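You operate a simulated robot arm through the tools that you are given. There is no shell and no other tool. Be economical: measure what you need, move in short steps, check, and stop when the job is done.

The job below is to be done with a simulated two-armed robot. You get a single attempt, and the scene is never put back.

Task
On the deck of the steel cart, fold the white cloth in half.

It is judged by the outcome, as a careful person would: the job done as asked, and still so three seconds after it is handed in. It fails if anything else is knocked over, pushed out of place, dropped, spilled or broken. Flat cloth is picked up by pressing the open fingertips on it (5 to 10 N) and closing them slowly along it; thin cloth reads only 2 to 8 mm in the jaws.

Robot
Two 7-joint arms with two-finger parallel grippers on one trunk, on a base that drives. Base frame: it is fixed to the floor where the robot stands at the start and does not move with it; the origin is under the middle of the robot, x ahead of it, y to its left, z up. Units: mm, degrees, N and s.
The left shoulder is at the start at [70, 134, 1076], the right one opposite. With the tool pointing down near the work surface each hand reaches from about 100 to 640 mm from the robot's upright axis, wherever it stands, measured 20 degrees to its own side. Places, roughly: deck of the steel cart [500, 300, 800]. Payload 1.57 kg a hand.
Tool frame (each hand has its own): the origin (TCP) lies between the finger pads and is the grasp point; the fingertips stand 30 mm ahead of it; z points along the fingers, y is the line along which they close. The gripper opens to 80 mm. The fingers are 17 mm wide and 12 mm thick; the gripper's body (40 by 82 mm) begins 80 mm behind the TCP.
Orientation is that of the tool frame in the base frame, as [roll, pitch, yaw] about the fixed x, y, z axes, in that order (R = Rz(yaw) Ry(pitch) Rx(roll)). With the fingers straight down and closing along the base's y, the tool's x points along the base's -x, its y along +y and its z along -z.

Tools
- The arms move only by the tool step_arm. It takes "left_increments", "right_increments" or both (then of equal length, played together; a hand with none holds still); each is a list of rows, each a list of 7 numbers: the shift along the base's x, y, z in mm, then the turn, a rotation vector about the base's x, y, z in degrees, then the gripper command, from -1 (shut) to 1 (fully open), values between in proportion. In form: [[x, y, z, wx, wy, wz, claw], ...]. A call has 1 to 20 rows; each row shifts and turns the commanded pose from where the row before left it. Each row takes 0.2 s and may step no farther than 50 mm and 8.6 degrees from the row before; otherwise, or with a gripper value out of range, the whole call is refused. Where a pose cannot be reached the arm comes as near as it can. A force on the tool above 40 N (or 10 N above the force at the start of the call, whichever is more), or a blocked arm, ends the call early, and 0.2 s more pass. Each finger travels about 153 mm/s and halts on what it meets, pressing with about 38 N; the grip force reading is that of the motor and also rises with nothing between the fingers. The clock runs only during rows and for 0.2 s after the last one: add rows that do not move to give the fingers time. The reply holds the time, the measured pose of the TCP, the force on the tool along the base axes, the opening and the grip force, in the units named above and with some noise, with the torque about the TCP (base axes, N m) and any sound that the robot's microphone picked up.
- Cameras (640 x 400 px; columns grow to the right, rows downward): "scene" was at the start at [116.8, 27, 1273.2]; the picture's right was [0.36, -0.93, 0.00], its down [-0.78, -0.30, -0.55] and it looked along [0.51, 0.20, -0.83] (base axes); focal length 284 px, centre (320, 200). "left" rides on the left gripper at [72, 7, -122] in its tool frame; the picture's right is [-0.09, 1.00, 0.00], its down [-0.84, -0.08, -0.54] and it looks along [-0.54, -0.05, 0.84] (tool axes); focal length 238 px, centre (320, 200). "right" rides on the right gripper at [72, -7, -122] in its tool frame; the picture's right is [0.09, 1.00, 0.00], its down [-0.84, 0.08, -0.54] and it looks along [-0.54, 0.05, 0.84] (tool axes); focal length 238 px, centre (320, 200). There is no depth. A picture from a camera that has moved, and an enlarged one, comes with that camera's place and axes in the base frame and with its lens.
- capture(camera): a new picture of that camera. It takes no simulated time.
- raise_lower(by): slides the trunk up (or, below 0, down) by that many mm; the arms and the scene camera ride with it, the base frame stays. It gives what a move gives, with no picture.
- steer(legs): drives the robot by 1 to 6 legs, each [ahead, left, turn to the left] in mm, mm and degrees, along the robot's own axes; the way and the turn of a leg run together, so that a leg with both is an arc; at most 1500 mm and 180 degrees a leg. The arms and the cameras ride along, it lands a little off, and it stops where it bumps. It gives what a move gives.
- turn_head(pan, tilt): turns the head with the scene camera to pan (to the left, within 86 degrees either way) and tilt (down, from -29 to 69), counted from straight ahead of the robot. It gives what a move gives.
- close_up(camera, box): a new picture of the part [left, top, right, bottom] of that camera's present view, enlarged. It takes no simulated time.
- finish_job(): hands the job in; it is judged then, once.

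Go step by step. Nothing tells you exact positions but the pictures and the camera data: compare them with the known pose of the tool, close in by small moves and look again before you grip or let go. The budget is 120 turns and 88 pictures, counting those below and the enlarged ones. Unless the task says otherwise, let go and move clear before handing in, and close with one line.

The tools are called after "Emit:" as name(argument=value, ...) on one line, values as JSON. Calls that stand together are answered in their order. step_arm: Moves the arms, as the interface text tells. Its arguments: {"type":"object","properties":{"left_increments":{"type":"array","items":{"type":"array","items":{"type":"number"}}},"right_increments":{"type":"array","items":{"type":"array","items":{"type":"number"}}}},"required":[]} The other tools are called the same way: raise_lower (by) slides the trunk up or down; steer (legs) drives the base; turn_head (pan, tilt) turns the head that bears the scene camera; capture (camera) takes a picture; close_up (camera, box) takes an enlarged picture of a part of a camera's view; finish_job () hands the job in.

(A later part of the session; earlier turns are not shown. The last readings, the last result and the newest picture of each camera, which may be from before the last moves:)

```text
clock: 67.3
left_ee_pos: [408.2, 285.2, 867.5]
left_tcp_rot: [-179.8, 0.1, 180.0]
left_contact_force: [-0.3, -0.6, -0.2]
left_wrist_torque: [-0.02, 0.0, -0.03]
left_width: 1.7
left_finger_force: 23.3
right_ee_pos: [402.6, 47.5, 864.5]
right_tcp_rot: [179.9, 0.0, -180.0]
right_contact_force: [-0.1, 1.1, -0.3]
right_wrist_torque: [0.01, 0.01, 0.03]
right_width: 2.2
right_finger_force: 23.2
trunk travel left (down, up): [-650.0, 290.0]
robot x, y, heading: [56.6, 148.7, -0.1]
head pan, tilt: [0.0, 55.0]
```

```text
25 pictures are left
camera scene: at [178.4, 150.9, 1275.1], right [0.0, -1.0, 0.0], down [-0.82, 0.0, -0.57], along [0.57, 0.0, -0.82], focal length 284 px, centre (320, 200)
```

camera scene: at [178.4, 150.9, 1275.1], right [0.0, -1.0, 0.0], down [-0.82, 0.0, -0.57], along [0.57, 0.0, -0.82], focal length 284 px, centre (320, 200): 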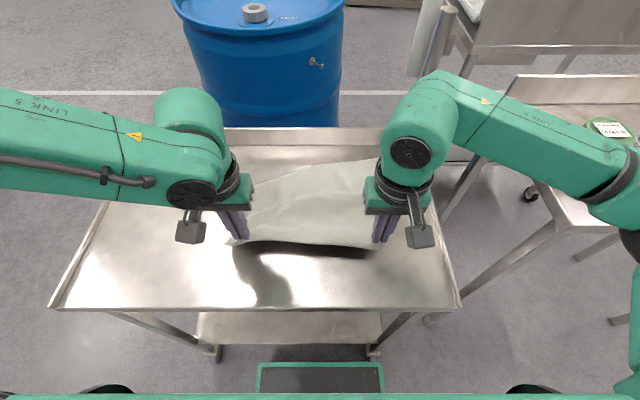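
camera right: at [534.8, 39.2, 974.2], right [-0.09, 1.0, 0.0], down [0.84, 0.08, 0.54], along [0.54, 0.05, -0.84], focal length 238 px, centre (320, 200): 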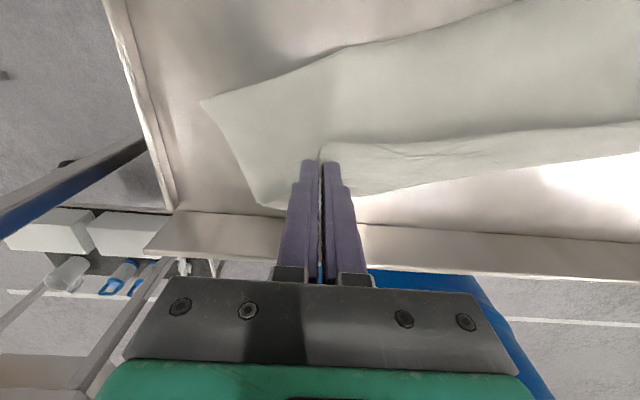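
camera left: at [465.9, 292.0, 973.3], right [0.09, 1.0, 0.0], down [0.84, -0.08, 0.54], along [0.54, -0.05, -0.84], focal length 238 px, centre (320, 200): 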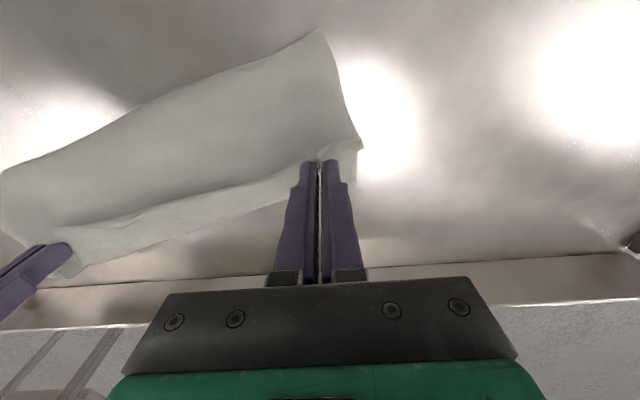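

The cloth is open again; its right far corner is at x about 620 and the left about 546. I'll lower the hands and drive back 80 mm, which pulls it straight and nearer.

Emit:
step_arm(left_increments=[[0, 1, -8, 0, 0, 0, -1], [0, 1, -8, 0, 0, 0, -1], [0, 0, -8, 0, 0, 0, -1], [0, 0, 0, 0, 0, 0, -1]], right_increments=[[2, 0, -8, 0, 0, 0, -1], [2, 0, -7, 0, 0, 0, -1], [2, 0, -7, 0, 0, 0, -1], [0, 0, 0, 0, 0, 0, -1]])

Emit:
steer(legs=[[-80, 0, 0]])

Emit:
capture(camera="scene")

Emit:
capture(camera="right")

```text
clock: 68.3
left_ee_pos: [407.9, 286.4, 842.8]
left_tcp_rot: [-179.8, 0.1, 179.9]
left_contact_force: [0.5, -1.6, 1.0]
left_wrist_torque: [-0.04, 0.01, 0.02]
left_width: 1.6
left_finger_force: 23.3
right_ee_pos: [408.9, 47.4, 842.1]
right_tcp_rot: [179.9, 0.0, -179.9]
right_contact_force: [-0.6, 1.8, -0.1]
right_wrist_torque: [0.04, 0.03, 0.02]
right_width: 2.0
right_finger_force: 23.2
trunk travel left (down, up): [-650.0, 290.0]
robot x, y, heading: [54.6, 151.2, 0.0]
head pan, tilt: [0.0, 55.0]
```

```text
clock: 69.4
left_ee_pos: [328.1, 286.0, 842.6]
left_tcp_rot: [-180.0, 0.1, -179.9]
left_contact_force: [0.1, -1.8, 0.9]
left_wrist_torque: [-0.05, -0.03, -0.03]
left_width: 1.9
left_finger_force: 23.4
right_ee_pos: [329.8, 47.8, 843.0]
right_tcp_rot: [179.9, 0.1, -179.9]
right_contact_force: [0.1, 1.5, -0.4]
right_wrist_torque: [0.02, -0.01, 0.01]
right_width: 1.9
right_finger_force: 23.3
trunk travel left (down, up): [-650.0, 290.0]
robot x, y, heading: [-24.0, 146.3, -0.0]
head pan, tilt: [0.0, 55.0]
```

```text
24 pictures are left
camera scene: at [98.4, 150.9, 1275.1], right [0.0, -1.0, 0.0], down [-0.82, 0.0, -0.57], along [0.57, 0.0, -0.82], focal length 284 px, centre (320, 200)
```

scene: 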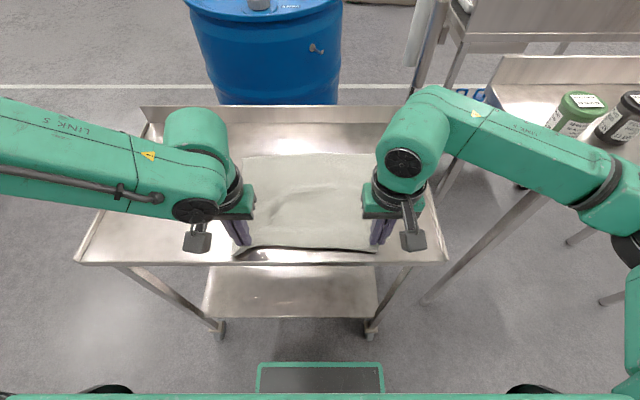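

```text
23 pictures are left
camera right: at [256.8, 40.5, 965.6], right [-0.09, 1.0, 0.0], down [0.84, 0.08, 0.54], along [0.54, 0.05, -0.84], focal length 238 px, centre (320, 200)
```

right: 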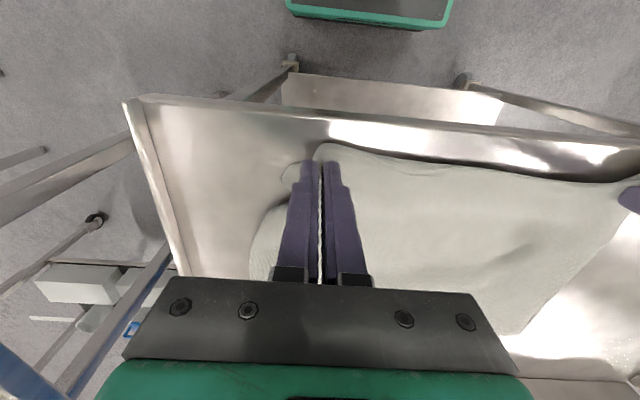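

The cloth is now flat and nearly square, with its far edge at x about 547 (left) to 564 (right). I'll lift both hands and drive forward 75 mm with the edge held up.

Emit:
step_arm(left_increments=[[1, 0, 10, 0, 0, 0, -1], [1, 0, 11, 0, 0, 0, -1], [2, -1, 12, 0, 0, 0, -1], [2, -1, 12, 0, 0, 0, -1], [3, 0, 12, 0, 0, 0, -1], [3, 0, 12, 0, 0, 0, -1], [3, 0, 10, 0, 0, 0, -1], [0, 0, 0, 0, 0, 0, -1]], right_increments=[[1, 0, 10, 0, 0, 0, -1], [1, 0, 11, 0, 0, 0, -1], [2, -1, 12, 0, 0, 0, -1], [2, -2, 12, 0, 0, 0, -1], [3, -1, 12, 0, 0, 0, -1], [3, -1, 12, 0, 0, 0, -1], [3, -1, 10, 0, 0, 0, -1], [0, 0, 0, 0, 0, 0, -1]])

Emit:
steer(legs=[[75, 0, 0]])

Emit:
capture(camera="scene")

Emit:
capture(camera="right")

```text
clock: 71.2
left_ee_pos: [343.4, 283.3, 921.7]
left_tcp_rot: [-179.9, 0.2, -179.9]
left_contact_force: [0.6, -6.9, -0.4]
left_wrist_torque: [-0.21, 0.01, -0.02]
left_width: 1.6
left_finger_force: 23.1
right_ee_pos: [345.0, 41.8, 921.8]
right_tcp_rot: [180.0, 0.0, -179.9]
right_contact_force: [0.3, 6.6, 0.0]
right_wrist_torque: [0.22, -0.01, -0.02]
right_width: 2.0
right_finger_force: 23.8
trunk travel left (down, up): [-650.0, 290.0]
robot x, y, heading: [-23.4, 149.7, 0.1]
head pan, tilt: [0.0, 55.0]
```

```text
clock: 72.2
left_ee_pos: [417.2, 284.0, 920.9]
left_tcp_rot: [-179.9, 0.1, -180.0]
left_contact_force: [-0.9, -7.4, 0.0]
left_wrist_torque: [-0.23, 0.01, -0.04]
left_width: 1.6
left_finger_force: 23.5
right_ee_pos: [418.0, 41.5, 922.1]
right_tcp_rot: [179.8, -0.1, -179.9]
right_contact_force: [0.8, 7.6, -0.1]
right_wrist_torque: [0.23, -0.03, -0.01]
right_width: 1.9
right_finger_force: 22.8
trunk travel left (down, up): [-650.0, 290.0]
robot x, y, heading: [51.4, 149.0, 0.3]
head pan, tilt: [0.0, 55.0]
```

```text
22 pictures are left
camera scene: at [172.8, 151.0, 1275.2], right [0.0, -1.0, 0.0], down [-0.82, 0.0, -0.57], along [0.57, 0.0, -0.82], focal length 284 px, centre (320, 200)
```

scene: 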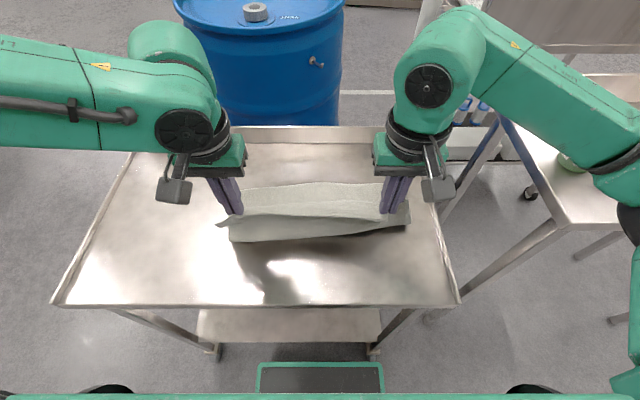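

```text
21 pictures are left
camera right: at [346.3, 34.6, 1045.0], right [-0.09, 1.0, 0.0], down [0.84, 0.08, 0.54], along [0.54, 0.05, -0.84], focal length 238 px, centre (320, 200)
```

right: 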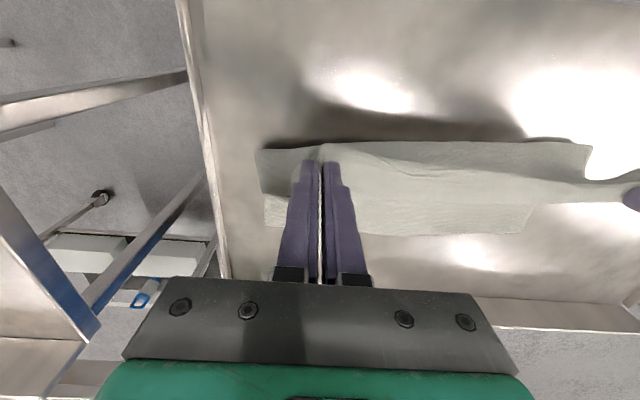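

Everything is holding; the far corners are now at about (533,320) and (545,−18). I'll raise to full fold height and arc over towards them, shifting 12 mm right to align.

Emit:
step_arm(left_increments=[[0, 0, 10, 0, 0, 0, -1], [0, -1, 10, 0, 0, 0, -1], [4, -1, 8, 0, 0, 0, -1], [12, -1, 0, 0, 0, 0, -1], [12, -1, -3, 0, 0, 0, -1], [12, -1, -4, 0, 0, 0, -1], [12, -1, -6, 0, 0, 0, -1], [12, -1, -8, 0, 0, 0, -1], [10, -1, -9, 0, 0, 0, -1], [10, -1, -10, 0, 0, 0, -1], [0, 0, 0, 0, 0, 0, -1]], right_increments=[[0, 1, 10, 0, 0, 0, -1], [0, 0, 10, 0, 0, 0, -1], [4, -1, 8, 0, 0, 0, -1], [13, -1, 0, 0, 0, 0, -1], [13, -1, -3, 0, 0, 0, -1], [13, -1, -4, 0, 0, 0, -1], [13, -1, -6, 0, 0, 0, -1], [13, -1, -8, 0, 0, 0, -1], [10, -1, -9, 0, 0, 0, -1], [10, -1, -10, 0, 0, 0, -1], [0, 0, 0, 0, 0, 0, -1]])

Emit:
capture(camera="scene")

Emit:
capture(camera="right")

```text
clock: 74.7
left_ee_pos: [499.9, 274.2, 909.7]
left_tcp_rot: [-179.9, 0.0, -179.9]
left_contact_force: [0.2, -4.2, 0.1]
left_wrist_torque: [-0.13, -0.04, -0.03]
left_width: 1.7
left_finger_force: 23.5
right_ee_pos: [506.2, 34.0, 910.5]
right_tcp_rot: [180.0, 0.0, -179.9]
right_contact_force: [0.9, 4.3, 0.4]
right_wrist_torque: [0.08, -0.04, 0.03]
right_width: 2.1
right_finger_force: 23.8
trunk travel left (down, up): [-650.0, 290.0]
robot x, y, heading: [50.0, 152.0, 0.0]
head pan, tilt: [0.0, 55.0]
```

```text
20 pictures are left
camera scene: at [172.5, 150.9, 1275.2], right [0.0, -1.0, 0.0], down [-0.82, 0.0, -0.57], along [0.57, 0.0, -0.82], focal length 284 px, centre (320, 200)
```

scene: 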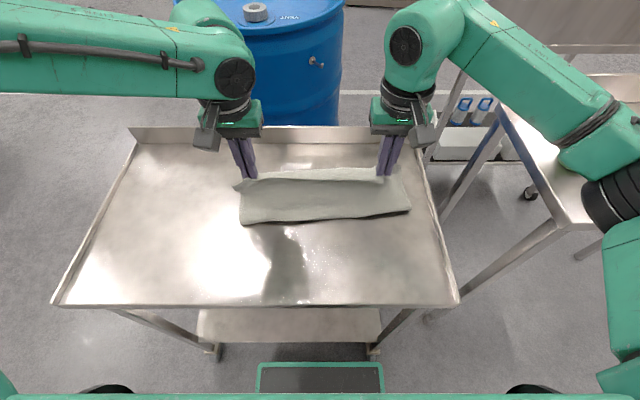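

```text
19 pictures are left
camera right: at [435.1, 27.7, 1032.4], right [-0.09, 1.0, 0.0], down [0.84, 0.08, 0.54], along [0.54, 0.05, -0.84], focal length 238 px, centre (320, 200)
```

right: 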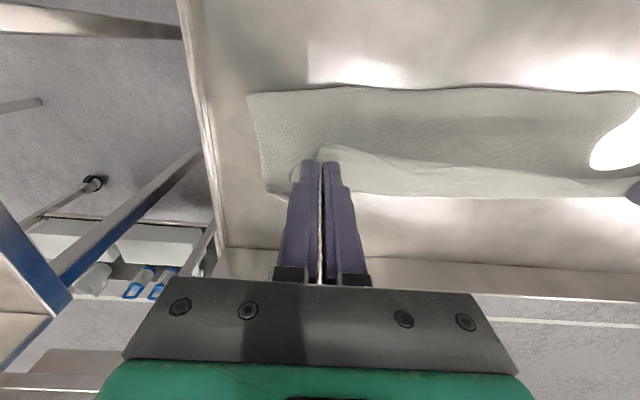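

The fold line has crept too far forward (x about 450–475, want about 405). I'll bring the hands back and down so the belly of cloth falls toward the robot, then slide the edge forward low over the bottom layer.

Emit:
step_arm(left_increments=[[-14, 0, 2, 0, 0, 0, -1], [-14, 0, 0, 0, 0, 0, -1], [-14, 0, -4, 0, 0, 0, -1], [-14, 0, -6, 0, 0, 0, -1], [-10, 0, -10, 0, 0, 0, -1], [-8, 0, -12, 0, 0, 0, -1], [-6, 0, -12, 0, 0, 0, -1], [0, 0, -12, 0, 0, 0, -1], [0, 0, -8, 0, 0, 0, -1], [0, 0, 0, 0, 0, 0, -1]], right_increments=[[-14, 0, 2, 0, 0, 0, -1], [-14, 0, 0, 0, 0, 0, -1], [-14, 0, -4, 0, 0, 0, -1], [-14, 0, -6, 0, 0, 0, -1], [-10, 0, -10, 0, 0, 0, -1], [-8, 0, -12, 0, 0, 0, -1], [-6, 0, -12, 0, 0, 0, -1], [0, 0, -12, 0, 0, 0, -1], [0, 0, -8, 0, 0, 0, -1], [0, 0, 0, 0, 0, 0, -1]])

Emit:
close_up(camera="scene", box=[215, 140, 425, 270])

Emit:
capture(camera="right")

```text
clock: 76.8
left_ee_pos: [421.8, 274.8, 846.9]
left_tcp_rot: [-179.9, 0.1, 179.9]
left_contact_force: [-0.4, -3.1, 0.2]
left_wrist_torque: [-0.09, -0.03, 0.0]
left_width: 1.8
left_finger_force: 23.3
right_ee_pos: [428.0, 37.0, 847.5]
right_tcp_rot: [179.9, 0.1, -180.0]
right_contact_force: [0.5, 3.1, -0.3]
right_wrist_torque: [0.11, -0.03, 0.02]
right_width: 1.9
right_finger_force: 24.1
trunk travel left (down, up): [-650.0, 290.0]
robot x, y, heading: [48.9, 150.9, -0.2]
head pan, tilt: [0.0, 55.0]
```

```text
3.05 times, centred on (320, 205) of scene
camera zoom: at [173.0, 150.9, 1275.1], right [0.0, -1.0, 0.0], down [-0.82, 0.0, -0.57], along [0.57, 0.0, -0.82], focal length 864 px, centre (320, 185)
```

zoom: 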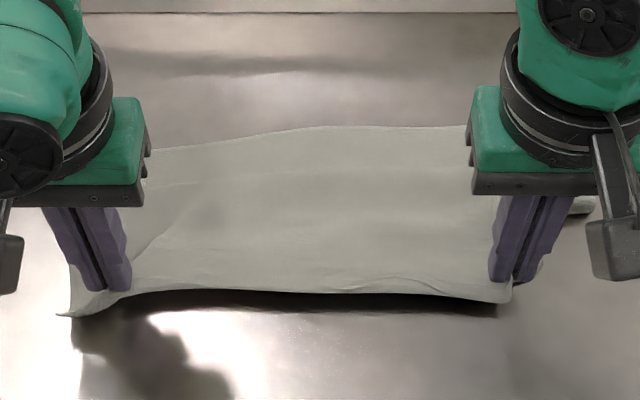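

```text
17 pictures are left
camera right: at [355.5, 28.1, 970.7], right [-0.09, 1.0, 0.0], down [0.84, 0.08, 0.54], along [0.54, 0.05, -0.84], focal length 238 px, centre (320, 200)
```

right: 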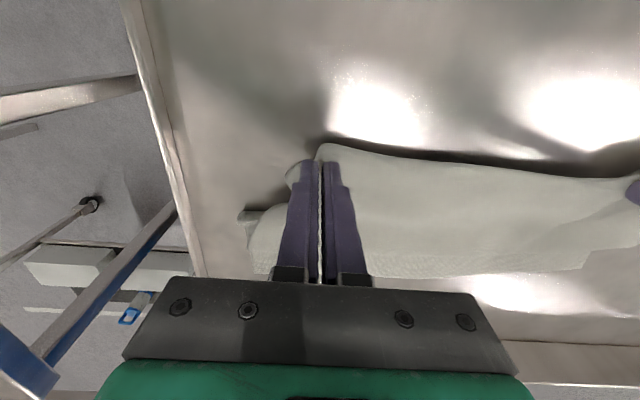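

The layer keeps bending back at the pinch because the jaws are vertical and the cloth leaves them on the far side. The better way is to fold the far edge toward the robot with the fingers tilted forward. First I'll draw the cloth flat again and release it.

Emit:
step_arm(left_increments=[[0, 1, 12, 0, 0, 0, -1], [-5, 1, 12, 0, 0, 0, -1], [-10, 1, 6, 0, 0, 0, -1], [-10, 1, -6, 0, 0, 0, -1], [-8, 0, -12, 0, 0, 0, -1], [0, 0, -12, 0, 0, 0, -1], [0, 0, -5, 0, 0, 0, -1], [0, 0, 0, 0, 0, 0, -1]], right_increments=[[0, 1, 12, 0, 0, 0, -1], [-5, 1, 12, 0, 0, 0, -1], [-10, 1, 6, 0, 0, 0, -1], [-10, 1, -6, 0, 0, 0, -1], [-10, 0, -12, 0, 0, 0, -1], [-4, 0, -12, 0, 0, 0, -1], [0, 0, -5, 0, 0, 0, -1], [0, 0, 0, 0, 0, 0, -1]])

Emit:
steer(legs=[[-66, 0, 0]])

Emit:
capture(camera="scene")

```text
clock: 78.7
left_ee_pos: [389.2, 278.5, 841.9]
left_tcp_rot: [-180.0, 0.0, 180.0]
left_contact_force: [-0.2, -4.7, 0.6]
left_wrist_torque: [-0.16, -0.01, -0.03]
left_width: 1.7
left_finger_force: 23.4
right_ee_pos: [389.1, 39.2, 844.1]
right_tcp_rot: [179.9, 0.0, -180.0]
right_contact_force: [-0.1, 4.9, -0.1]
right_wrist_torque: [0.09, -0.02, -0.01]
right_width: 1.7
right_finger_force: 23.2
trunk travel left (down, up): [-650.0, 290.0]
robot x, y, heading: [49.6, 148.4, 0.1]
head pan, tilt: [0.0, 55.0]
```

```text
clock: 79.7
left_ee_pos: [322.4, 278.4, 842.2]
left_tcp_rot: [-179.9, 0.2, 180.0]
left_contact_force: [-0.8, -3.2, 0.8]
left_wrist_torque: [-0.14, 0.02, -0.02]
left_width: 1.6
left_finger_force: 23.3
right_ee_pos: [322.7, 38.8, 842.7]
right_tcp_rot: [179.9, 0.0, -179.9]
right_contact_force: [-0.2, 4.3, -0.5]
right_wrist_torque: [0.08, -0.03, 0.02]
right_width: 2.1
right_finger_force: 23.8
trunk travel left (down, up): [-650.0, 290.0]
robot x, y, heading: [-18.5, 149.0, 0.3]
head pan, tilt: [0.0, 55.0]
```

```text
16 pictures are left
camera scene: at [106.8, 150.9, 1275.1], right [0.0, -1.0, 0.0], down [-0.82, 0.0, -0.57], along [0.57, 0.0, -0.82], focal length 284 px, centre (320, 200)
```

scene: 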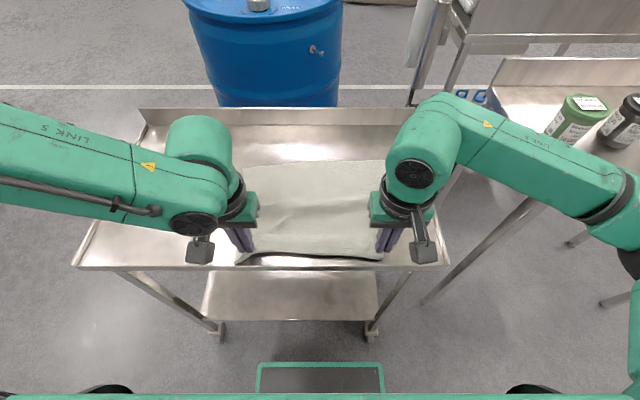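

The cloth is flat again. I'll set the near edge down, open the jaws slightly so the ridges spread, then lift clear to the sides.

Emit:
step_arm(left_increments=[[0, 0, -5, 0, 0, 0, -1], [0, 0, -4, 0, 0, 0, -1], [0, 0, 0, 0, 0, 0, -0.8], [0, 0, 0, 0, 0, 0, -0.5], [0, 0, 0, 0, 0, 0, -0.2], [0, 0, 0, 0, 0, 0, 0], [0, 0, 4, 0, 0, 0, 0], [0, 0, 20, 0, 0, 0, 0], [0, 0, 30, 0, 0, 0, 0], [0, 20, 40, 0, 0, 0, 0], [0, 40, 10, 0, 0, 0, 0], [0, 40, 0, 0, 0, 0, 0], [0, 0, 0, 0, 0, 0, 0]], right_increments=[[0, 0, -5, 0, 0, 0, -1], [0, 0, -4, 0, 0, 0, -1], [0, 0, 0, 0, 0, 0, -0.8], [0, 0, 0, 0, 0, 0, -0.5], [0, 0, 0, 0, 0, 0, -0.2], [0, 0, 0, 0, 0, 0, 0], [0, 0, 4, 0, 0, 0, 0], [0, 0, 20, 0, 0, 0, 0], [0, 0, 30, 0, 0, 0, 0], [0, -20, 40, 0, 0, 0, 0], [0, -40, 10, 0, 0, 0, 0], [0, -20, 0, 0, 0, 0, 0], [0, 0, 0, 0, 0, 0, 0]])

Emit:
capture(camera="scene")

```text
clock: 82.5
left_ee_pos: [323.3, 377.6, 938.7]
left_tcp_rot: [-179.8, 0.1, 180.0]
left_contact_force: [0.7, -0.1, -0.9]
left_wrist_torque: [0.0, -0.03, -0.02]
left_width: 39.9
left_finger_force: 0.2
right_ee_pos: [324.5, -41.0, 938.0]
right_tcp_rot: [179.9, 0.0, -179.9]
right_contact_force: [-1.0, 0.0, 0.0]
right_wrist_torque: [-0.02, 0.01, 0.01]
right_width: 40.1
right_finger_force: 0.0
trunk travel left (down, up): [-650.0, 290.0]
robot x, y, heading: [-18.5, 150.5, -0.1]
head pan, tilt: [0.0, 55.0]
```

```text
15 pictures are left
camera scene: at [107.0, 150.2, 1275.1], right [0.0, -1.0, 0.0], down [-0.82, 0.0, -0.57], along [0.57, 0.0, -0.82], focal length 284 px, centre (320, 200)
```

scene: 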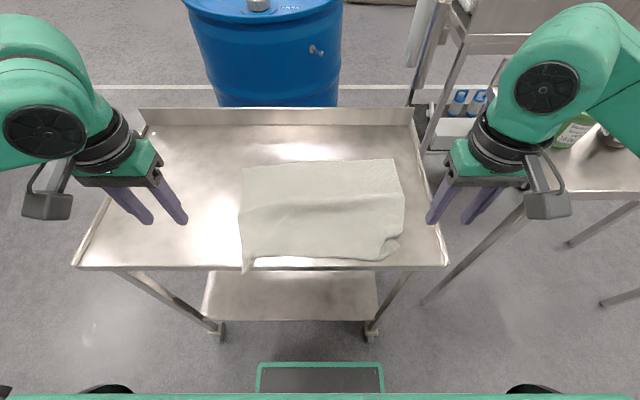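

Emit:
close_up(camera="scene", box=[230, 150, 420, 280])

```text
3.08 times, centred on (325, 215) of scene
camera zoom: at [107.0, 150.2, 1275.1], right [0.0, -1.0, 0.0], down [-0.82, 0.0, -0.57], along [0.57, 0.0, -0.82], focal length 872 px, centre (305, 154)
```

zoom: 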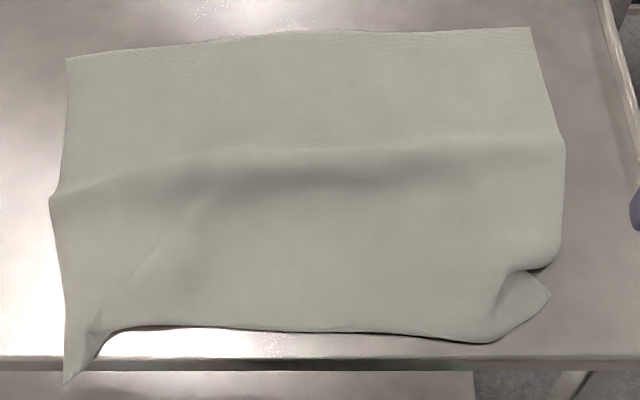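

The cloth lies flat with far corners at about (522,322) and (549,−19). Now I'll fold far to near: drive forward 55 mm and bring both hands above the far corners.

Emit:
steer(legs=[[55, 0, 0]])

Emit:
step_arm(left_increments=[[34, -22, -5, 0, 0, 0, -0.25], [34, -23, -5, 0, 0, 0, -0.25], [34, -23, -5, 0, 0, 0, -0.25], [35, -23, -5, 0, 0, 0, -0.25], [0, 0, -20, 0, 0, 0, -0.25], [0, 0, -20, 0, 0, 0, -0.25], [0, 0, -20, 0, 0, 0, -0.25], [0, 0, -15, 0, 0, 0, -0.25], [0, 0, 0, 0, 0, 0, -0.25]], right_increments=[[40, 14, -5, 0, 0, 0, -0.25], [40, 14, -5, 0, 0, 0, -0.25], [40, 14, -5, 0, 0, 0, -0.25], [39, 14, -5, 0, 0, 0, -0.25], [0, 0, -20, 0, 0, 0, -0.25], [0, 0, -20, 0, 0, 0, -0.25], [0, 0, -20, 0, 0, 0, -0.25], [0, 0, -15, 0, 0, 0, -0.25], [0, 0, 0, 0, 0, 0, -0.25]])

Emit:
capture(camera="left")

Emit:
capture(camera="right")

```text
clock: 83.4
left_ee_pos: [376.0, 380.4, 938.8]
left_tcp_rot: [-179.8, 0.2, -180.0]
left_contact_force: [-0.6, 0.1, 0.9]
left_wrist_torque: [0.02, 0.01, -0.01]
left_width: 40.0
left_finger_force: 0.1
right_ee_pos: [377.5, -38.8, 938.5]
right_tcp_rot: [179.9, 0.1, -180.0]
right_contact_force: [0.3, -0.3, -0.5]
right_wrist_torque: [-0.02, 0.03, 0.02]
right_width: 40.0
right_finger_force: 0.0
trunk travel left (down, up): [-650.0, 290.0]
robot x, y, heading: [40.3, 151.4, -0.1]
head pan, tilt: [0.0, 55.0]
```

```text
clock: 85.4
left_ee_pos: [513.5, 288.8, 842.5]
left_tcp_rot: [-179.9, 0.1, 179.9]
left_contact_force: [-0.8, -0.3, 0.0]
left_wrist_torque: [0.0, 0.01, 0.0]
left_width: 30.0
left_finger_force: 0.0
right_ee_pos: [536.8, 15.2, 843.0]
right_tcp_rot: [-180.0, 0.0, -179.9]
right_contact_force: [-0.2, -0.8, 0.2]
right_wrist_torque: [0.02, -0.03, 0.02]
right_width: 30.0
right_finger_force: 0.1
trunk travel left (down, up): [-650.0, 290.0]
robot x, y, heading: [37.8, 151.5, -0.2]
head pan, tilt: [0.0, 55.0]
```

```text
13 pictures are left
camera left: at [441.6, 295.8, 963.7], right [0.09, 1.0, 0.0], down [0.84, -0.08, 0.54], along [0.54, -0.05, -0.84], focal length 238 px, centre (320, 200)
```

left: 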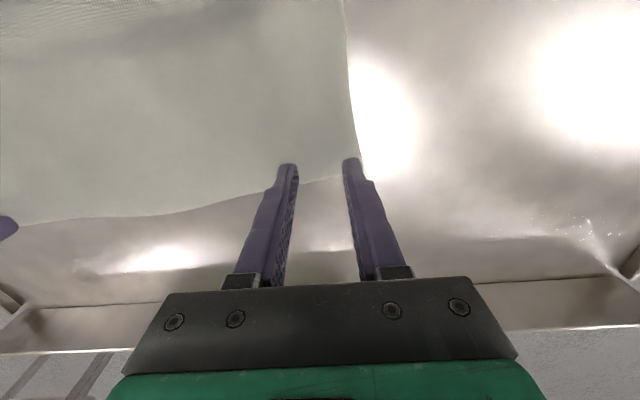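

```text
12 pictures are left
camera right: at [464.6, 7.9, 965.6], right [-0.09, 1.0, 0.0], down [0.84, 0.08, 0.54], along [0.54, 0.05, -0.84], focal length 238 px, centre (320, 200)
```

right: 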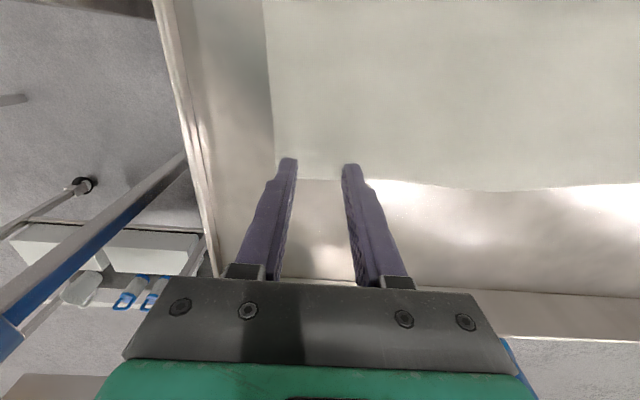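

Edges confirmed: left at x about 530 and right about 550, with the pads just inside. I'll fine-shift and lower to contact.

Emit:
step_arm(left_increments=[[3, -4, -4, 0, 0, 0, -0.25], [0, 0, -4, 0, 0, 0, -0.25], [0, 0, -2, 0, 0, 0, -0.25], [0, 0, -1, 0, 0, 0, -0.25], [0, 0, 0, 0, 0, 0, -0.25]], right_increments=[[2, 4, -4, 0, 0, 0, -0.25], [0, 0, -4, 0, 0, 0, -0.25], [0, 0, -2, 0, 0, 0, -0.25], [0, 0, -1, 0, 0, 0, -0.25], [0, 0, 0, 0, 0, 0, -0.25]])

```text
clock: 86.6
left_ee_pos: [518.3, 284.7, 831.7]
left_tcp_rot: [-179.9, 0.3, 180.0]
left_contact_force: [-0.2, 0.4, 2.9]
left_wrist_torque: [0.04, 0.02, -0.02]
left_width: 30.0
left_finger_force: 0.1
right_ee_pos: [538.9, 20.2, 832.9]
right_tcp_rot: [179.9, 0.0, -180.0]
right_contact_force: [-0.6, -0.3, 0.0]
right_wrist_torque: [-0.05, 0.02, 0.02]
right_width: 30.0
right_finger_force: 0.0
trunk travel left (down, up): [-650.0, 290.0]
robot x, y, heading: [35.0, 148.2, -0.0]
head pan, tilt: [0.0, 55.0]
```

Emit:
step_arm(left_increments=[[0, 0, -0.6, 0, 0, 0, -0.25], [0, 0, 0, 0, 0, 0, -0.25]], right_increments=[[0, 0, -1.2, 0, 0, 0, -0.25], [0, 0, 0, 0, 0, 0, -0.25]])

```text
clock: 87.2
left_ee_pos: [516.9, 283.7, 831.9]
left_tcp_rot: [-179.9, 0.2, -179.9]
left_contact_force: [1.0, 0.1, 6.6]
left_wrist_torque: [0.05, 0.0, -0.02]
left_width: 29.9
left_finger_force: 0.2
right_ee_pos: [539.0, 19.9, 831.5]
right_tcp_rot: [180.0, 0.0, -180.0]
right_contact_force: [0.6, 0.2, 1.8]
right_wrist_torque: [-0.02, 0.01, 0.0]
right_width: 30.0
right_finger_force: 0.0
trunk travel left (down, up): [-650.0, 290.0]
robot x, y, heading: [37.6, 147.9, 0.0]
head pan, tilt: [0.0, 55.0]
```

Left pressure is good. I'll pinch the left first with the right hand lifted slightly.

Emit:
step_arm(left_increments=[[0, 0, -0.4, 0, 0, 0, -0.28], [0, 0, 0, 0, 0, 0, -0.31], [0, 0, 0, 0, 0, 0, -0.34], [0, 0, 0, 0, 0, 0, -0.37], [0, 0, 0, 0, 0, 0, -0.4], [0, 0, 0, 0, 0, 0, -0.43], [0, 0, 0, 0, 0, 0, -0.46], [0, 0, 0, 0, 0, 0, -0.49], [0, 0, 0, 0, 0, 0, -0.52], [0, 0, 0, 0, 0, 0, -0.56], [0, 0, 0, 0, 0, 0, -0.6], [0, 0, 0, 0, 0, 0, -0.64], [0, 0, 0, 0, 0, 0, -0.68], [0, 0, 0, 0, 0, 0, -0.72], [0, 0, 0, 0, 0, 0, -0.76], [0, 0, 0, 0, 0, 0, -0.8], [0, 0, 0, 0, 0, 0, -0.84]], right_increments=[[0, 0, 3, 0, 0, 0, -0.25], [0, 0, 1, 0, 0, 0, -0.25], [0, 0, 0, 0, 0, 0, -0.25], [0, 0, 0, 0, 0, 0, -0.25], [0, 0, 0, 0, 0, 0, -0.25], [0, 0, 0, 0, 0, 0, -0.25], [0, 0, 0, 0, 0, 0, -0.25], [0, 0, 0, 0, 0, 0, -0.25], [0, 0, 0, 0, 0, 0, -0.25], [0, 0, 0, 0, 0, 0, -0.25], [0, 0, 0, 0, 0, 0, -0.25], [0, 0, 0, 0, 0, 0, -0.25], [0, 0, 0, 0, 0, 0, -0.25], [0, 0, 0, 0, 0, 0, -0.25], [0, 0, 0, 0, 0, 0, -0.25], [0, 0, 0, 0, 0, 0, -0.25], [0, 0, 0, 0, 0, 0, -0.25]])

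```text
clock: 90.8
left_ee_pos: [516.9, 285.2, 831.4]
left_tcp_rot: [-180.0, 0.2, -180.0]
left_contact_force: [-0.2, 0.9, 12.5]
left_wrist_torque: [0.05, 0.01, -0.01]
left_width: 7.2
left_finger_force: 0.7
right_ee_pos: [537.9, 18.6, 835.9]
right_tcp_rot: [179.9, 0.1, -179.9]
right_contact_force: [-0.1, 0.7, -0.6]
right_wrist_torque: [0.03, -0.04, 0.01]
right_width: 30.0
right_finger_force: 0.0
trunk travel left (down, up): [-650.0, 290.0]
robot x, y, heading: [35.2, 149.4, 0.1]
head pan, tilt: [0.0, 55.0]
```

Emit:
step_arm(left_increments=[[0, 0, 0, 0, 0, 0, -0.88], [0, 0, 0, 0, 0, 0, -0.92], [0, 0, 0, 0, 0, 0, -0.96], [0, 0, 0, 0, 0, 0, -1], [0, 0, 0, 0, 0, 0, -1], [0, 0, 0, 0, 0, 0, -1], [0, 0, 3, 0, 0, 0, -1], [0, 0, 4, 0, 0, 0, -1], [0, 0, 0, 0, 0, 0, -1]])

Emit:
capture(camera="right")

```text
clock: 92.8
left_ee_pos: [518.0, 285.1, 837.8]
left_tcp_rot: [-180.0, 0.1, -180.0]
left_contact_force: [0.0, -0.5, -0.5]
left_wrist_torque: [0.0, -0.01, -0.03]
left_width: 0.1
left_finger_force: 21.5
right_ee_pos: [538.8, 18.2, 835.3]
right_tcp_rot: [179.9, 0.1, -179.9]
right_contact_force: [-0.2, 0.9, 0.0]
right_wrist_torque: [0.04, 0.01, -0.03]
right_width: 29.9
right_finger_force: 0.1
trunk travel left (down, up): [-650.0, 290.0]
robot x, y, heading: [38.0, 149.0, 0.1]
head pan, tilt: [0.0, 55.0]
```

```text
11 pictures are left
camera right: at [466.8, 12.1, 957.6], right [-0.09, 1.0, 0.0], down [0.84, 0.08, 0.54], along [0.54, 0.05, -0.84], focal length 238 px, centre (320, 200)
```

right: 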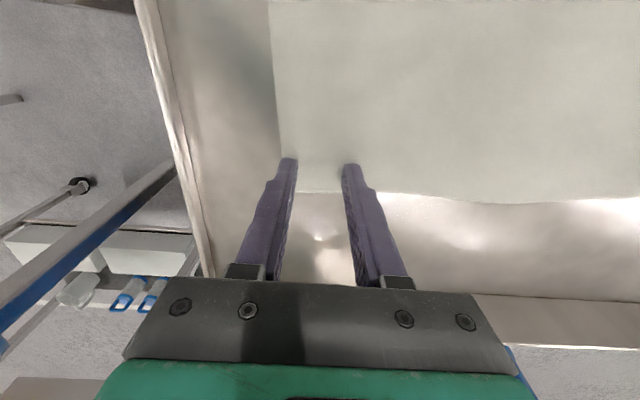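

The left slipped out at the end. I'll look before retrying.

Emit:
close_up(camera="left", box=[200, 80, 440, 230])

```text
2.67 times, centred on (320, 155) of left
camera zoom: at [444.9, 292.0, 958.5], right [0.09, 1.0, 0.0], down [0.84, -0.08, 0.54], along [0.54, -0.05, -0.84], focal length 636 px, centre (320, 320)
```

zoom: 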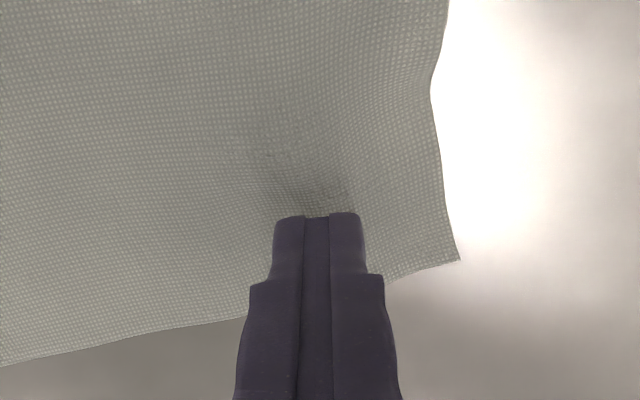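

The left corner is at about (530,323) with the edge at x about 536, so there's room. I'll retry slightly closer to the edge with a wider start.

Emit:
step_arm(left_increments=[[5, 3, 0, 0, 0, 0, -0.1], [0, 0, 0, 0, 0, 0, -0.1], [0, 0, -3, 0, 0, 0, -0.1], [0, 0, -3.2, 0, 0, 0, -0.1], [0, 0, 0, 0, 0, 0, -0.1]])

```text
clock: 94.0
left_ee_pos: [523.4, 287.6, 831.2]
left_tcp_rot: [-179.8, 0.3, 180.0]
left_contact_force: [-0.2, 0.5, 3.7]
left_wrist_torque: [0.04, 0.02, 0.0]
left_width: 36.0
left_finger_force: 0.1
right_ee_pos: [539.3, 19.5, 835.3]
right_tcp_rot: [179.9, 0.0, -180.0]
right_contact_force: [0.4, 0.1, -0.1]
right_wrist_torque: [0.02, 0.01, 0.03]
right_width: 30.1
right_finger_force: 0.0
trunk travel left (down, up): [-650.0, 290.0]
robot x, y, heading: [38.6, 149.8, 0.0]
head pan, tilt: [0.0, 55.0]
```

Emit:
step_arm(left_increments=[[0, 0, -1, 0, 0, 0, -0.1], [0, 0, 0, 0, 0, 0, -0.14], [0, 0, 0, 0, 0, 0, -0.18], [0, 0, 0, 0, 0, 0, -0.22], [0, 0, 0, 0, 0, 0, -0.26], [0, 0, 0, 0, 0, 0, -0.3], [0, 0, 0, 0, 0, 0, -0.34], [0, 0, 0, 0, 0, 0, -0.38], [0, 0, 0, 0, 0, 0, -0.42], [0, 0, 0, 0, 0, 0, -0.46], [0, 0, 0, 0, 0, 0, -0.5], [0, 0, 0, 0, 0, 0, -0.54], [0, 0, 0, 0, 0, 0, -0.58], [0, 0, 0, 0, 0, 0, -0.62], [0, 0, 0, 0, 0, 0, -0.66], [0, 0, 0, 0, 0, 0, -0.7], [0, 0, 0, 0, 0, 0, -0.74], [0, 0, 0, 0, 0, 0, -0.78]])

```text
clock: 97.8
left_ee_pos: [522.5, 286.8, 831.8]
left_tcp_rot: [-179.9, 0.3, 180.0]
left_contact_force: [0.5, -1.1, 13.1]
left_wrist_torque: [0.03, 0.03, 0.0]
left_width: 6.9
left_finger_force: 0.1
right_ee_pos: [537.9, 19.0, 836.3]
right_tcp_rot: [179.9, 0.2, -179.8]
right_contact_force: [-0.3, -0.3, -0.4]
right_wrist_torque: [0.0, 0.01, -0.01]
right_width: 30.1
right_finger_force: 0.1
trunk travel left (down, up): [-650.0, 290.0]
robot x, y, heading: [40.7, 147.8, -0.1]
head pan, tilt: [0.0, 55.0]
```

Emit:
step_arm(left_increments=[[0, 0, 0.2, 0, 0, 0, -0.85], [0, 0, 0, 0, 0, 0, -1], [0, 0, 0, 0, 0, 0, -1], [0, 0, 0, 0, 0, 0, -1], [0, 0, 3, 0, 0, 0, -1], [0, 0, 4, 0, 0, 0, -1], [0, 0, 0, 0, 0, 0, -1]])

```text
clock: 99.4
left_ee_pos: [522.5, 288.1, 836.6]
left_tcp_rot: [-180.0, 0.2, 180.0]
left_contact_force: [0.0, -0.2, 0.1]
left_wrist_torque: [-0.01, 0.04, 0.02]
left_width: 2.9
left_finger_force: 24.4
right_ee_pos: [538.9, 19.9, 834.8]
right_tcp_rot: [179.9, 0.0, -179.9]
right_contact_force: [0.2, 0.0, -0.6]
right_wrist_torque: [0.0, 0.02, 0.01]
right_width: 30.1
right_finger_force: 0.1
trunk travel left (down, up): [-650.0, 290.0]
robot x, y, heading: [37.3, 150.0, -0.0]
head pan, tilt: [0.0, 55.0]
```

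The left grip is firm at 2.9 mm. Now the right: shift to suit the slid cloth, press and close the same way.

Emit:
step_arm(right_increments=[[8, 14, 0, 0, 0, 0, -0.1], [0, 0, 0, 0, 0, 0, -0.1], [0, 0, -3, 0, 0, 0, -0.1], [0, 0, -1.6, 0, 0, 0, -0.1], [0, 0, 0, 0, 0, 0, -0.1]])

Emit:
close_up(camera="right", box=[200, 80, 440, 230])

```text
clock: 100.6
left_ee_pos: [522.3, 287.6, 837.7]
left_tcp_rot: [-179.9, 0.3, 180.0]
left_contact_force: [-0.1, 0.5, 0.0]
left_wrist_torque: [0.04, 0.02, 0.01]
left_width: 2.7
left_finger_force: 23.9
right_ee_pos: [547.7, 33.5, 831.2]
right_tcp_rot: [179.9, 0.0, -180.0]
right_contact_force: [1.1, -0.5, 6.8]
right_wrist_torque: [-0.07, -0.04, 0.01]
right_width: 36.2
right_finger_force: 0.3
trunk travel left (down, up): [-650.0, 290.0]
robot x, y, heading: [38.8, 147.4, 0.1]
head pan, tilt: [0.0, 55.0]
```

```text
2.67 times, centred on (320, 155) of right
camera zoom: at [474.5, 26.0, 954.0], right [-0.09, 1.0, 0.0], down [0.84, 0.08, 0.54], along [0.54, 0.05, -0.84], focal length 636 px, centre (320, 320)
```

zoom: 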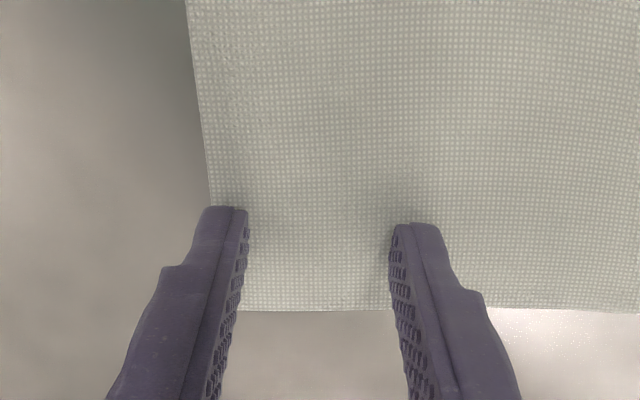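

The outer finger is on the side edge. I'll lift, move 7 mm inward and 8 mm further out, then press again.

Emit:
step_arm(right_increments=[[0, 0, 4, 0, 0, 0, -0.1], [8, 7, 0, 0, 0, 0, -0.1], [0, 0, -3, 0, 0, 0, -0.1], [0, 0, -1.3, 0, 0, 0, -0.1], [0, 0, 0, 0, 0, 0, -0.1]])

```text
clock: 101.8
left_ee_pos: [521.6, 288.2, 837.4]
left_tcp_rot: [-179.9, 0.2, 180.0]
left_contact_force: [-0.2, 0.3, -0.1]
left_wrist_torque: [0.0, 0.0, -0.01]
left_width: 2.5
left_finger_force: 24.4
right_ee_pos: [553.6, 39.8, 831.2]
right_tcp_rot: [179.9, 0.1, -180.0]
right_contact_force: [2.2, -1.3, 8.4]
right_wrist_torque: [-0.07, -0.04, 0.03]
right_width: 36.2
right_finger_force: 0.0
trunk travel left (down, up): [-650.0, 290.0]
robot x, y, heading: [40.6, 149.3, 0.2]
head pan, tilt: [0.0, 55.0]
```

Emit:
step_arm(right_increments=[[0, 0, -0.1, 0, 0, 0, -0.1], [0, 0, 0, 0, 0, 0, -0.14], [0, 0, 0, 0, 0, 0, -0.18], [0, 0, 0, 0, 0, 0, -0.22], [0, 0, 0, 0, 0, 0, -0.26], [0, 0, 0, 0, 0, 0, -0.3], [0, 0, 0, 0, 0, 0, -0.34], [0, 0, 0, 0, 0, 0, -0.38], [0, 0, 0, 0, 0, 0, -0.42], [0, 0, 0, 0, 0, 0, -0.46], [0, 0, 0, 0, 0, 0, -0.5], [0, 0, 0, 0, 0, 0, -0.54], [0, 0, 0, 0, 0, 0, -0.58], [0, 0, 0, 0, 0, 0, -0.62], [0, 0, 0, 0, 0, 0, -0.66], [0, 0, 0, 0, 0, 0, -0.7], [0, 0, 0, 0, 0, 0, -0.74], [0, 0, 0, 0, 0, 0, -0.78]])

Emit:
step_arm(right_increments=[[0, 0, 0.2, 0, 0, 0, -0.85], [0, 0, 0, 0, 0, 0, -1], [0, 0, 0, 0, 0, 0, -1], [0, 0, 0, 0, 0, 0, -1], [0, 0, 3, 0, 0, 0, -1], [0, 0, 4, 0, 0, 0, -1], [0, 0, 0, 0, 0, 0, -1]])

```text
clock: 105.6
left_ee_pos: [521.7, 287.6, 839.0]
left_tcp_rot: [-179.7, 0.2, 179.9]
left_contact_force: [0.8, -8.4, 0.0]
left_wrist_torque: [-0.31, -0.08, 0.02]
left_width: 2.5
left_finger_force: 24.1
right_ee_pos: [553.6, 41.9, 829.9]
right_tcp_rot: [179.9, 0.2, -179.9]
right_contact_force: [-2.6, 8.2, 15.7]
right_wrist_torque: [0.27, 0.07, 0.02]
right_width: 13.5
right_finger_force: 4.9
trunk travel left (down, up): [-650.0, 290.0]
robot x, y, heading: [39.3, 148.6, 0.0]
head pan, tilt: [0.0, 55.0]
```

```text
clock: 107.2
left_ee_pos: [523.7, 286.9, 837.4]
left_tcp_rot: [-179.8, 0.2, 180.0]
left_contact_force: [2.3, -23.6, -0.9]
left_wrist_torque: [-0.72, -0.08, 0.08]
left_width: 2.6
left_finger_force: 24.5
right_ee_pos: [553.8, 40.3, 836.9]
right_tcp_rot: [179.8, 0.0, -179.9]
right_contact_force: [-3.1, 22.9, 0.2]
right_wrist_torque: [0.68, 0.15, -0.02]
right_width: 2.3
right_finger_force: 24.2
trunk travel left (down, up): [-650.0, 290.0]
robot x, y, heading: [38.1, 151.4, -0.2]
head pan, tilt: [0.0, 55.0]
```

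Both corners are firmly gripped (2.6 and 2.3 mm). I'll relax the sideways tension, lift about 30 mm, and tilt both hands so the fingers point forward and down.

Emit:
step_arm(left_increments=[[0, 0, 4, 0, 0, 0, -1], [0, -1, 8, 0, 0, 0, -1], [0, 0, 8, 0, 0, 0, -1], [0, 0, 8, 0, 0, 0, -1], [-4, 0, -1.5, 0, -8, 0, -1], [-4, 0, -1.5, 0, -8, 0, -1], [-4, 0, -1.5, 0, -8, 0, -1], [-4, 0, -1.5, 0, -8, 0, -1], [-4, 0, -1.5, 0, -8, 0, -1], [0, 0, 0, 0, 0, 0, -1]], right_increments=[[0, 3, 4, 0, 0, 0, -1], [0, 1, 8, 0, 0, 0, -1], [0, 0, 8, 0, 0, 0, -1], [0, 0, 8, 0, 0, 0, -1], [-4, 0, -1.5, 0, -8, 0, -1], [-4, 0, -1.5, 0, -8, 0, -1], [-4, 0, -1.5, 0, -8, 0, -1], [-4, 0, -1.5, 0, -8, 0, -1], [-4, 0, -1.5, 0, -8, 0, -1], [0, 0, 0, 0, 0, 0, -1]])

Emit:
capture(camera="scene")

```text
clock: 109.4
left_ee_pos: [504.4, 286.2, 857.9]
left_tcp_rot: [-179.8, 40.3, 180.0]
left_contact_force: [1.1, -12.3, -0.1]
left_wrist_torque: [-0.31, -0.05, -0.21]
left_width: 2.5
left_finger_force: 24.4
right_ee_pos: [534.2, 44.0, 856.8]
right_tcp_rot: [179.8, 40.0, -179.8]
right_contact_force: [-1.7, 12.2, -0.2]
right_wrist_torque: [0.32, 0.06, 0.2]
right_width: 2.6
right_finger_force: 23.6
trunk travel left (down, up): [-650.0, 290.0]
robot x, y, heading: [40.4, 150.8, -0.0]
head pan, tilt: [0.0, 55.0]
```

```text
8 pictures are left
camera scene: at [161.6, 150.6, 1275.1], right [0.0, -1.0, 0.0], down [-0.82, 0.0, -0.57], along [0.57, 0.0, -0.82], focal length 284 px, centre (320, 200)
```

scene: 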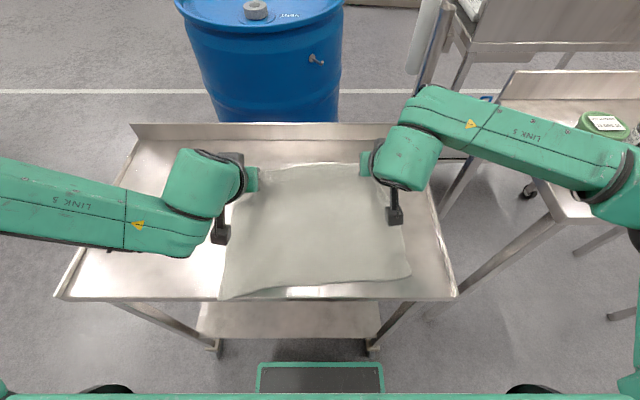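

The cloth is held neatly with the hands tilted; the near edge runs from (295,311) to (343,−6). Driving the base straight back now will carry the far edge over toward the near edge at a low height.

Emit:
step_arm(left_increments=[[-3, -1, 2, 0, -4, 0, -1], [0, 0, 0, 0, 0, 0, -1]], right_increments=[[-3, 1, 2, 0, -4, 0, -1], [0, 0, 0, 0, 0, 0, -1]])

Emit:
steer(legs=[[-170, -8, 0]])

Emit:
capture(camera="scene")

```text
clock: 110.0
left_ee_pos: [500.1, 286.0, 860.1]
left_tcp_rot: [-179.9, 44.1, -180.0]
left_contact_force: [0.7, -9.3, -0.4]
left_wrist_torque: [-0.21, -0.06, -0.2]
left_width: 2.2
left_finger_force: 23.9
right_ee_pos: [531.5, 45.5, 860.2]
right_tcp_rot: [-179.9, 44.0, -179.8]
right_contact_force: [-1.2, 9.1, -1.1]
right_wrist_torque: [0.26, 0.05, 0.2]
right_width: 2.9
right_finger_force: 23.9
trunk travel left (down, up): [-650.0, 290.0]
robot x, y, heading: [37.4, 151.3, -0.0]
head pan, tilt: [0.0, 55.0]
```

```text
clock: 111.5
left_ee_pos: [331.6, 275.6, 859.4]
left_tcp_rot: [-179.9, 44.1, 179.9]
left_contact_force: [1.2, -8.1, 0.6]
left_wrist_torque: [-0.19, -0.06, -0.14]
left_width: 2.6
left_finger_force: 23.8
right_ee_pos: [363.9, 36.5, 861.5]
right_tcp_rot: [-180.0, 44.0, -180.0]
right_contact_force: [-0.9, 7.6, 0.8]
right_wrist_torque: [0.21, 0.05, 0.16]
right_width: 2.8
right_finger_force: 24.0
trunk travel left (down, up): [-650.0, 290.0]
robot x, y, heading: [-129.4, 142.3, -0.0]
head pan, tilt: [0.0, 55.0]
```

```text
7 pictures are left
camera scene: at [-7.2, 142.8, 1275.1], right [0.0, -1.0, 0.0], down [-0.82, 0.0, -0.57], along [0.57, 0.0, -0.82], focal length 284 px, centre (320, 200)
```

scene: 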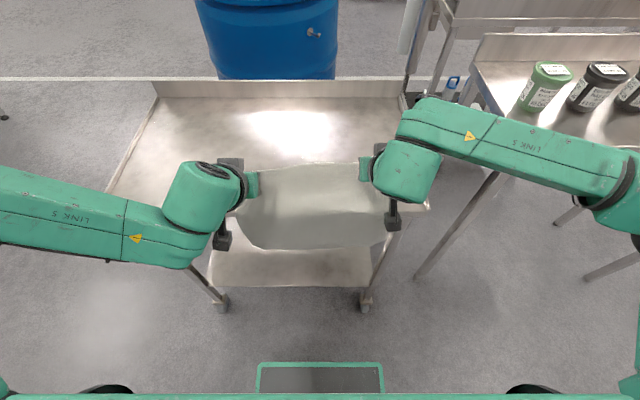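

The low path pushed the whole cloth along instead of folding it, and part now hangs over the front edge. Driving forward again will pull it back flat; then I'll fold on a proper arc with height.

Emit:
steer(legs=[[183, 8, 0]])

Emit:
capture(camera="scene")

```text
clock: 113.0
left_ee_pos: [514.0, 285.0, 860.0]
left_tcp_rot: [-179.9, 44.1, 179.9]
left_contact_force: [1.1, -7.4, -0.7]
left_wrist_torque: [-0.17, -0.01, -0.12]
left_width: 2.4
left_finger_force: 24.1
right_ee_pos: [545.4, 45.1, 860.8]
right_tcp_rot: [179.9, 44.0, -179.8]
right_contact_force: [-1.0, 7.4, -0.4]
right_wrist_torque: [0.18, 0.01, 0.13]
right_width: 2.6
right_finger_force: 24.4
trunk travel left (down, up): [-650.0, 290.0]
robot x, y, heading: [50.9, 151.4, 0.1]
head pan, tilt: [0.0, 55.0]
```

```text
6 pictures are left
camera scene: at [174.7, 150.7, 1275.2], right [0.0, -1.0, 0.0], down [-0.82, 0.0, -0.57], along [0.57, 0.0, -0.82], focal length 284 px, centre (320, 200)
```

scene: 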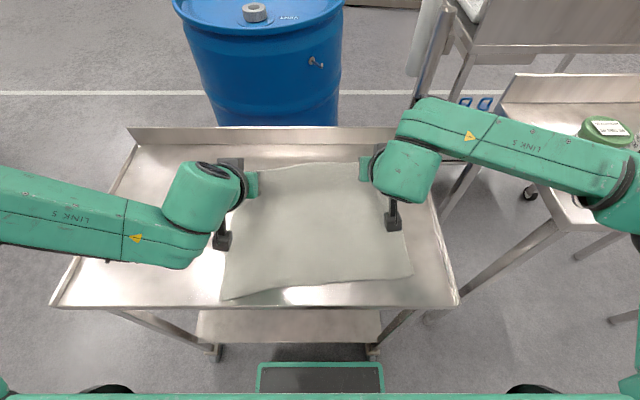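

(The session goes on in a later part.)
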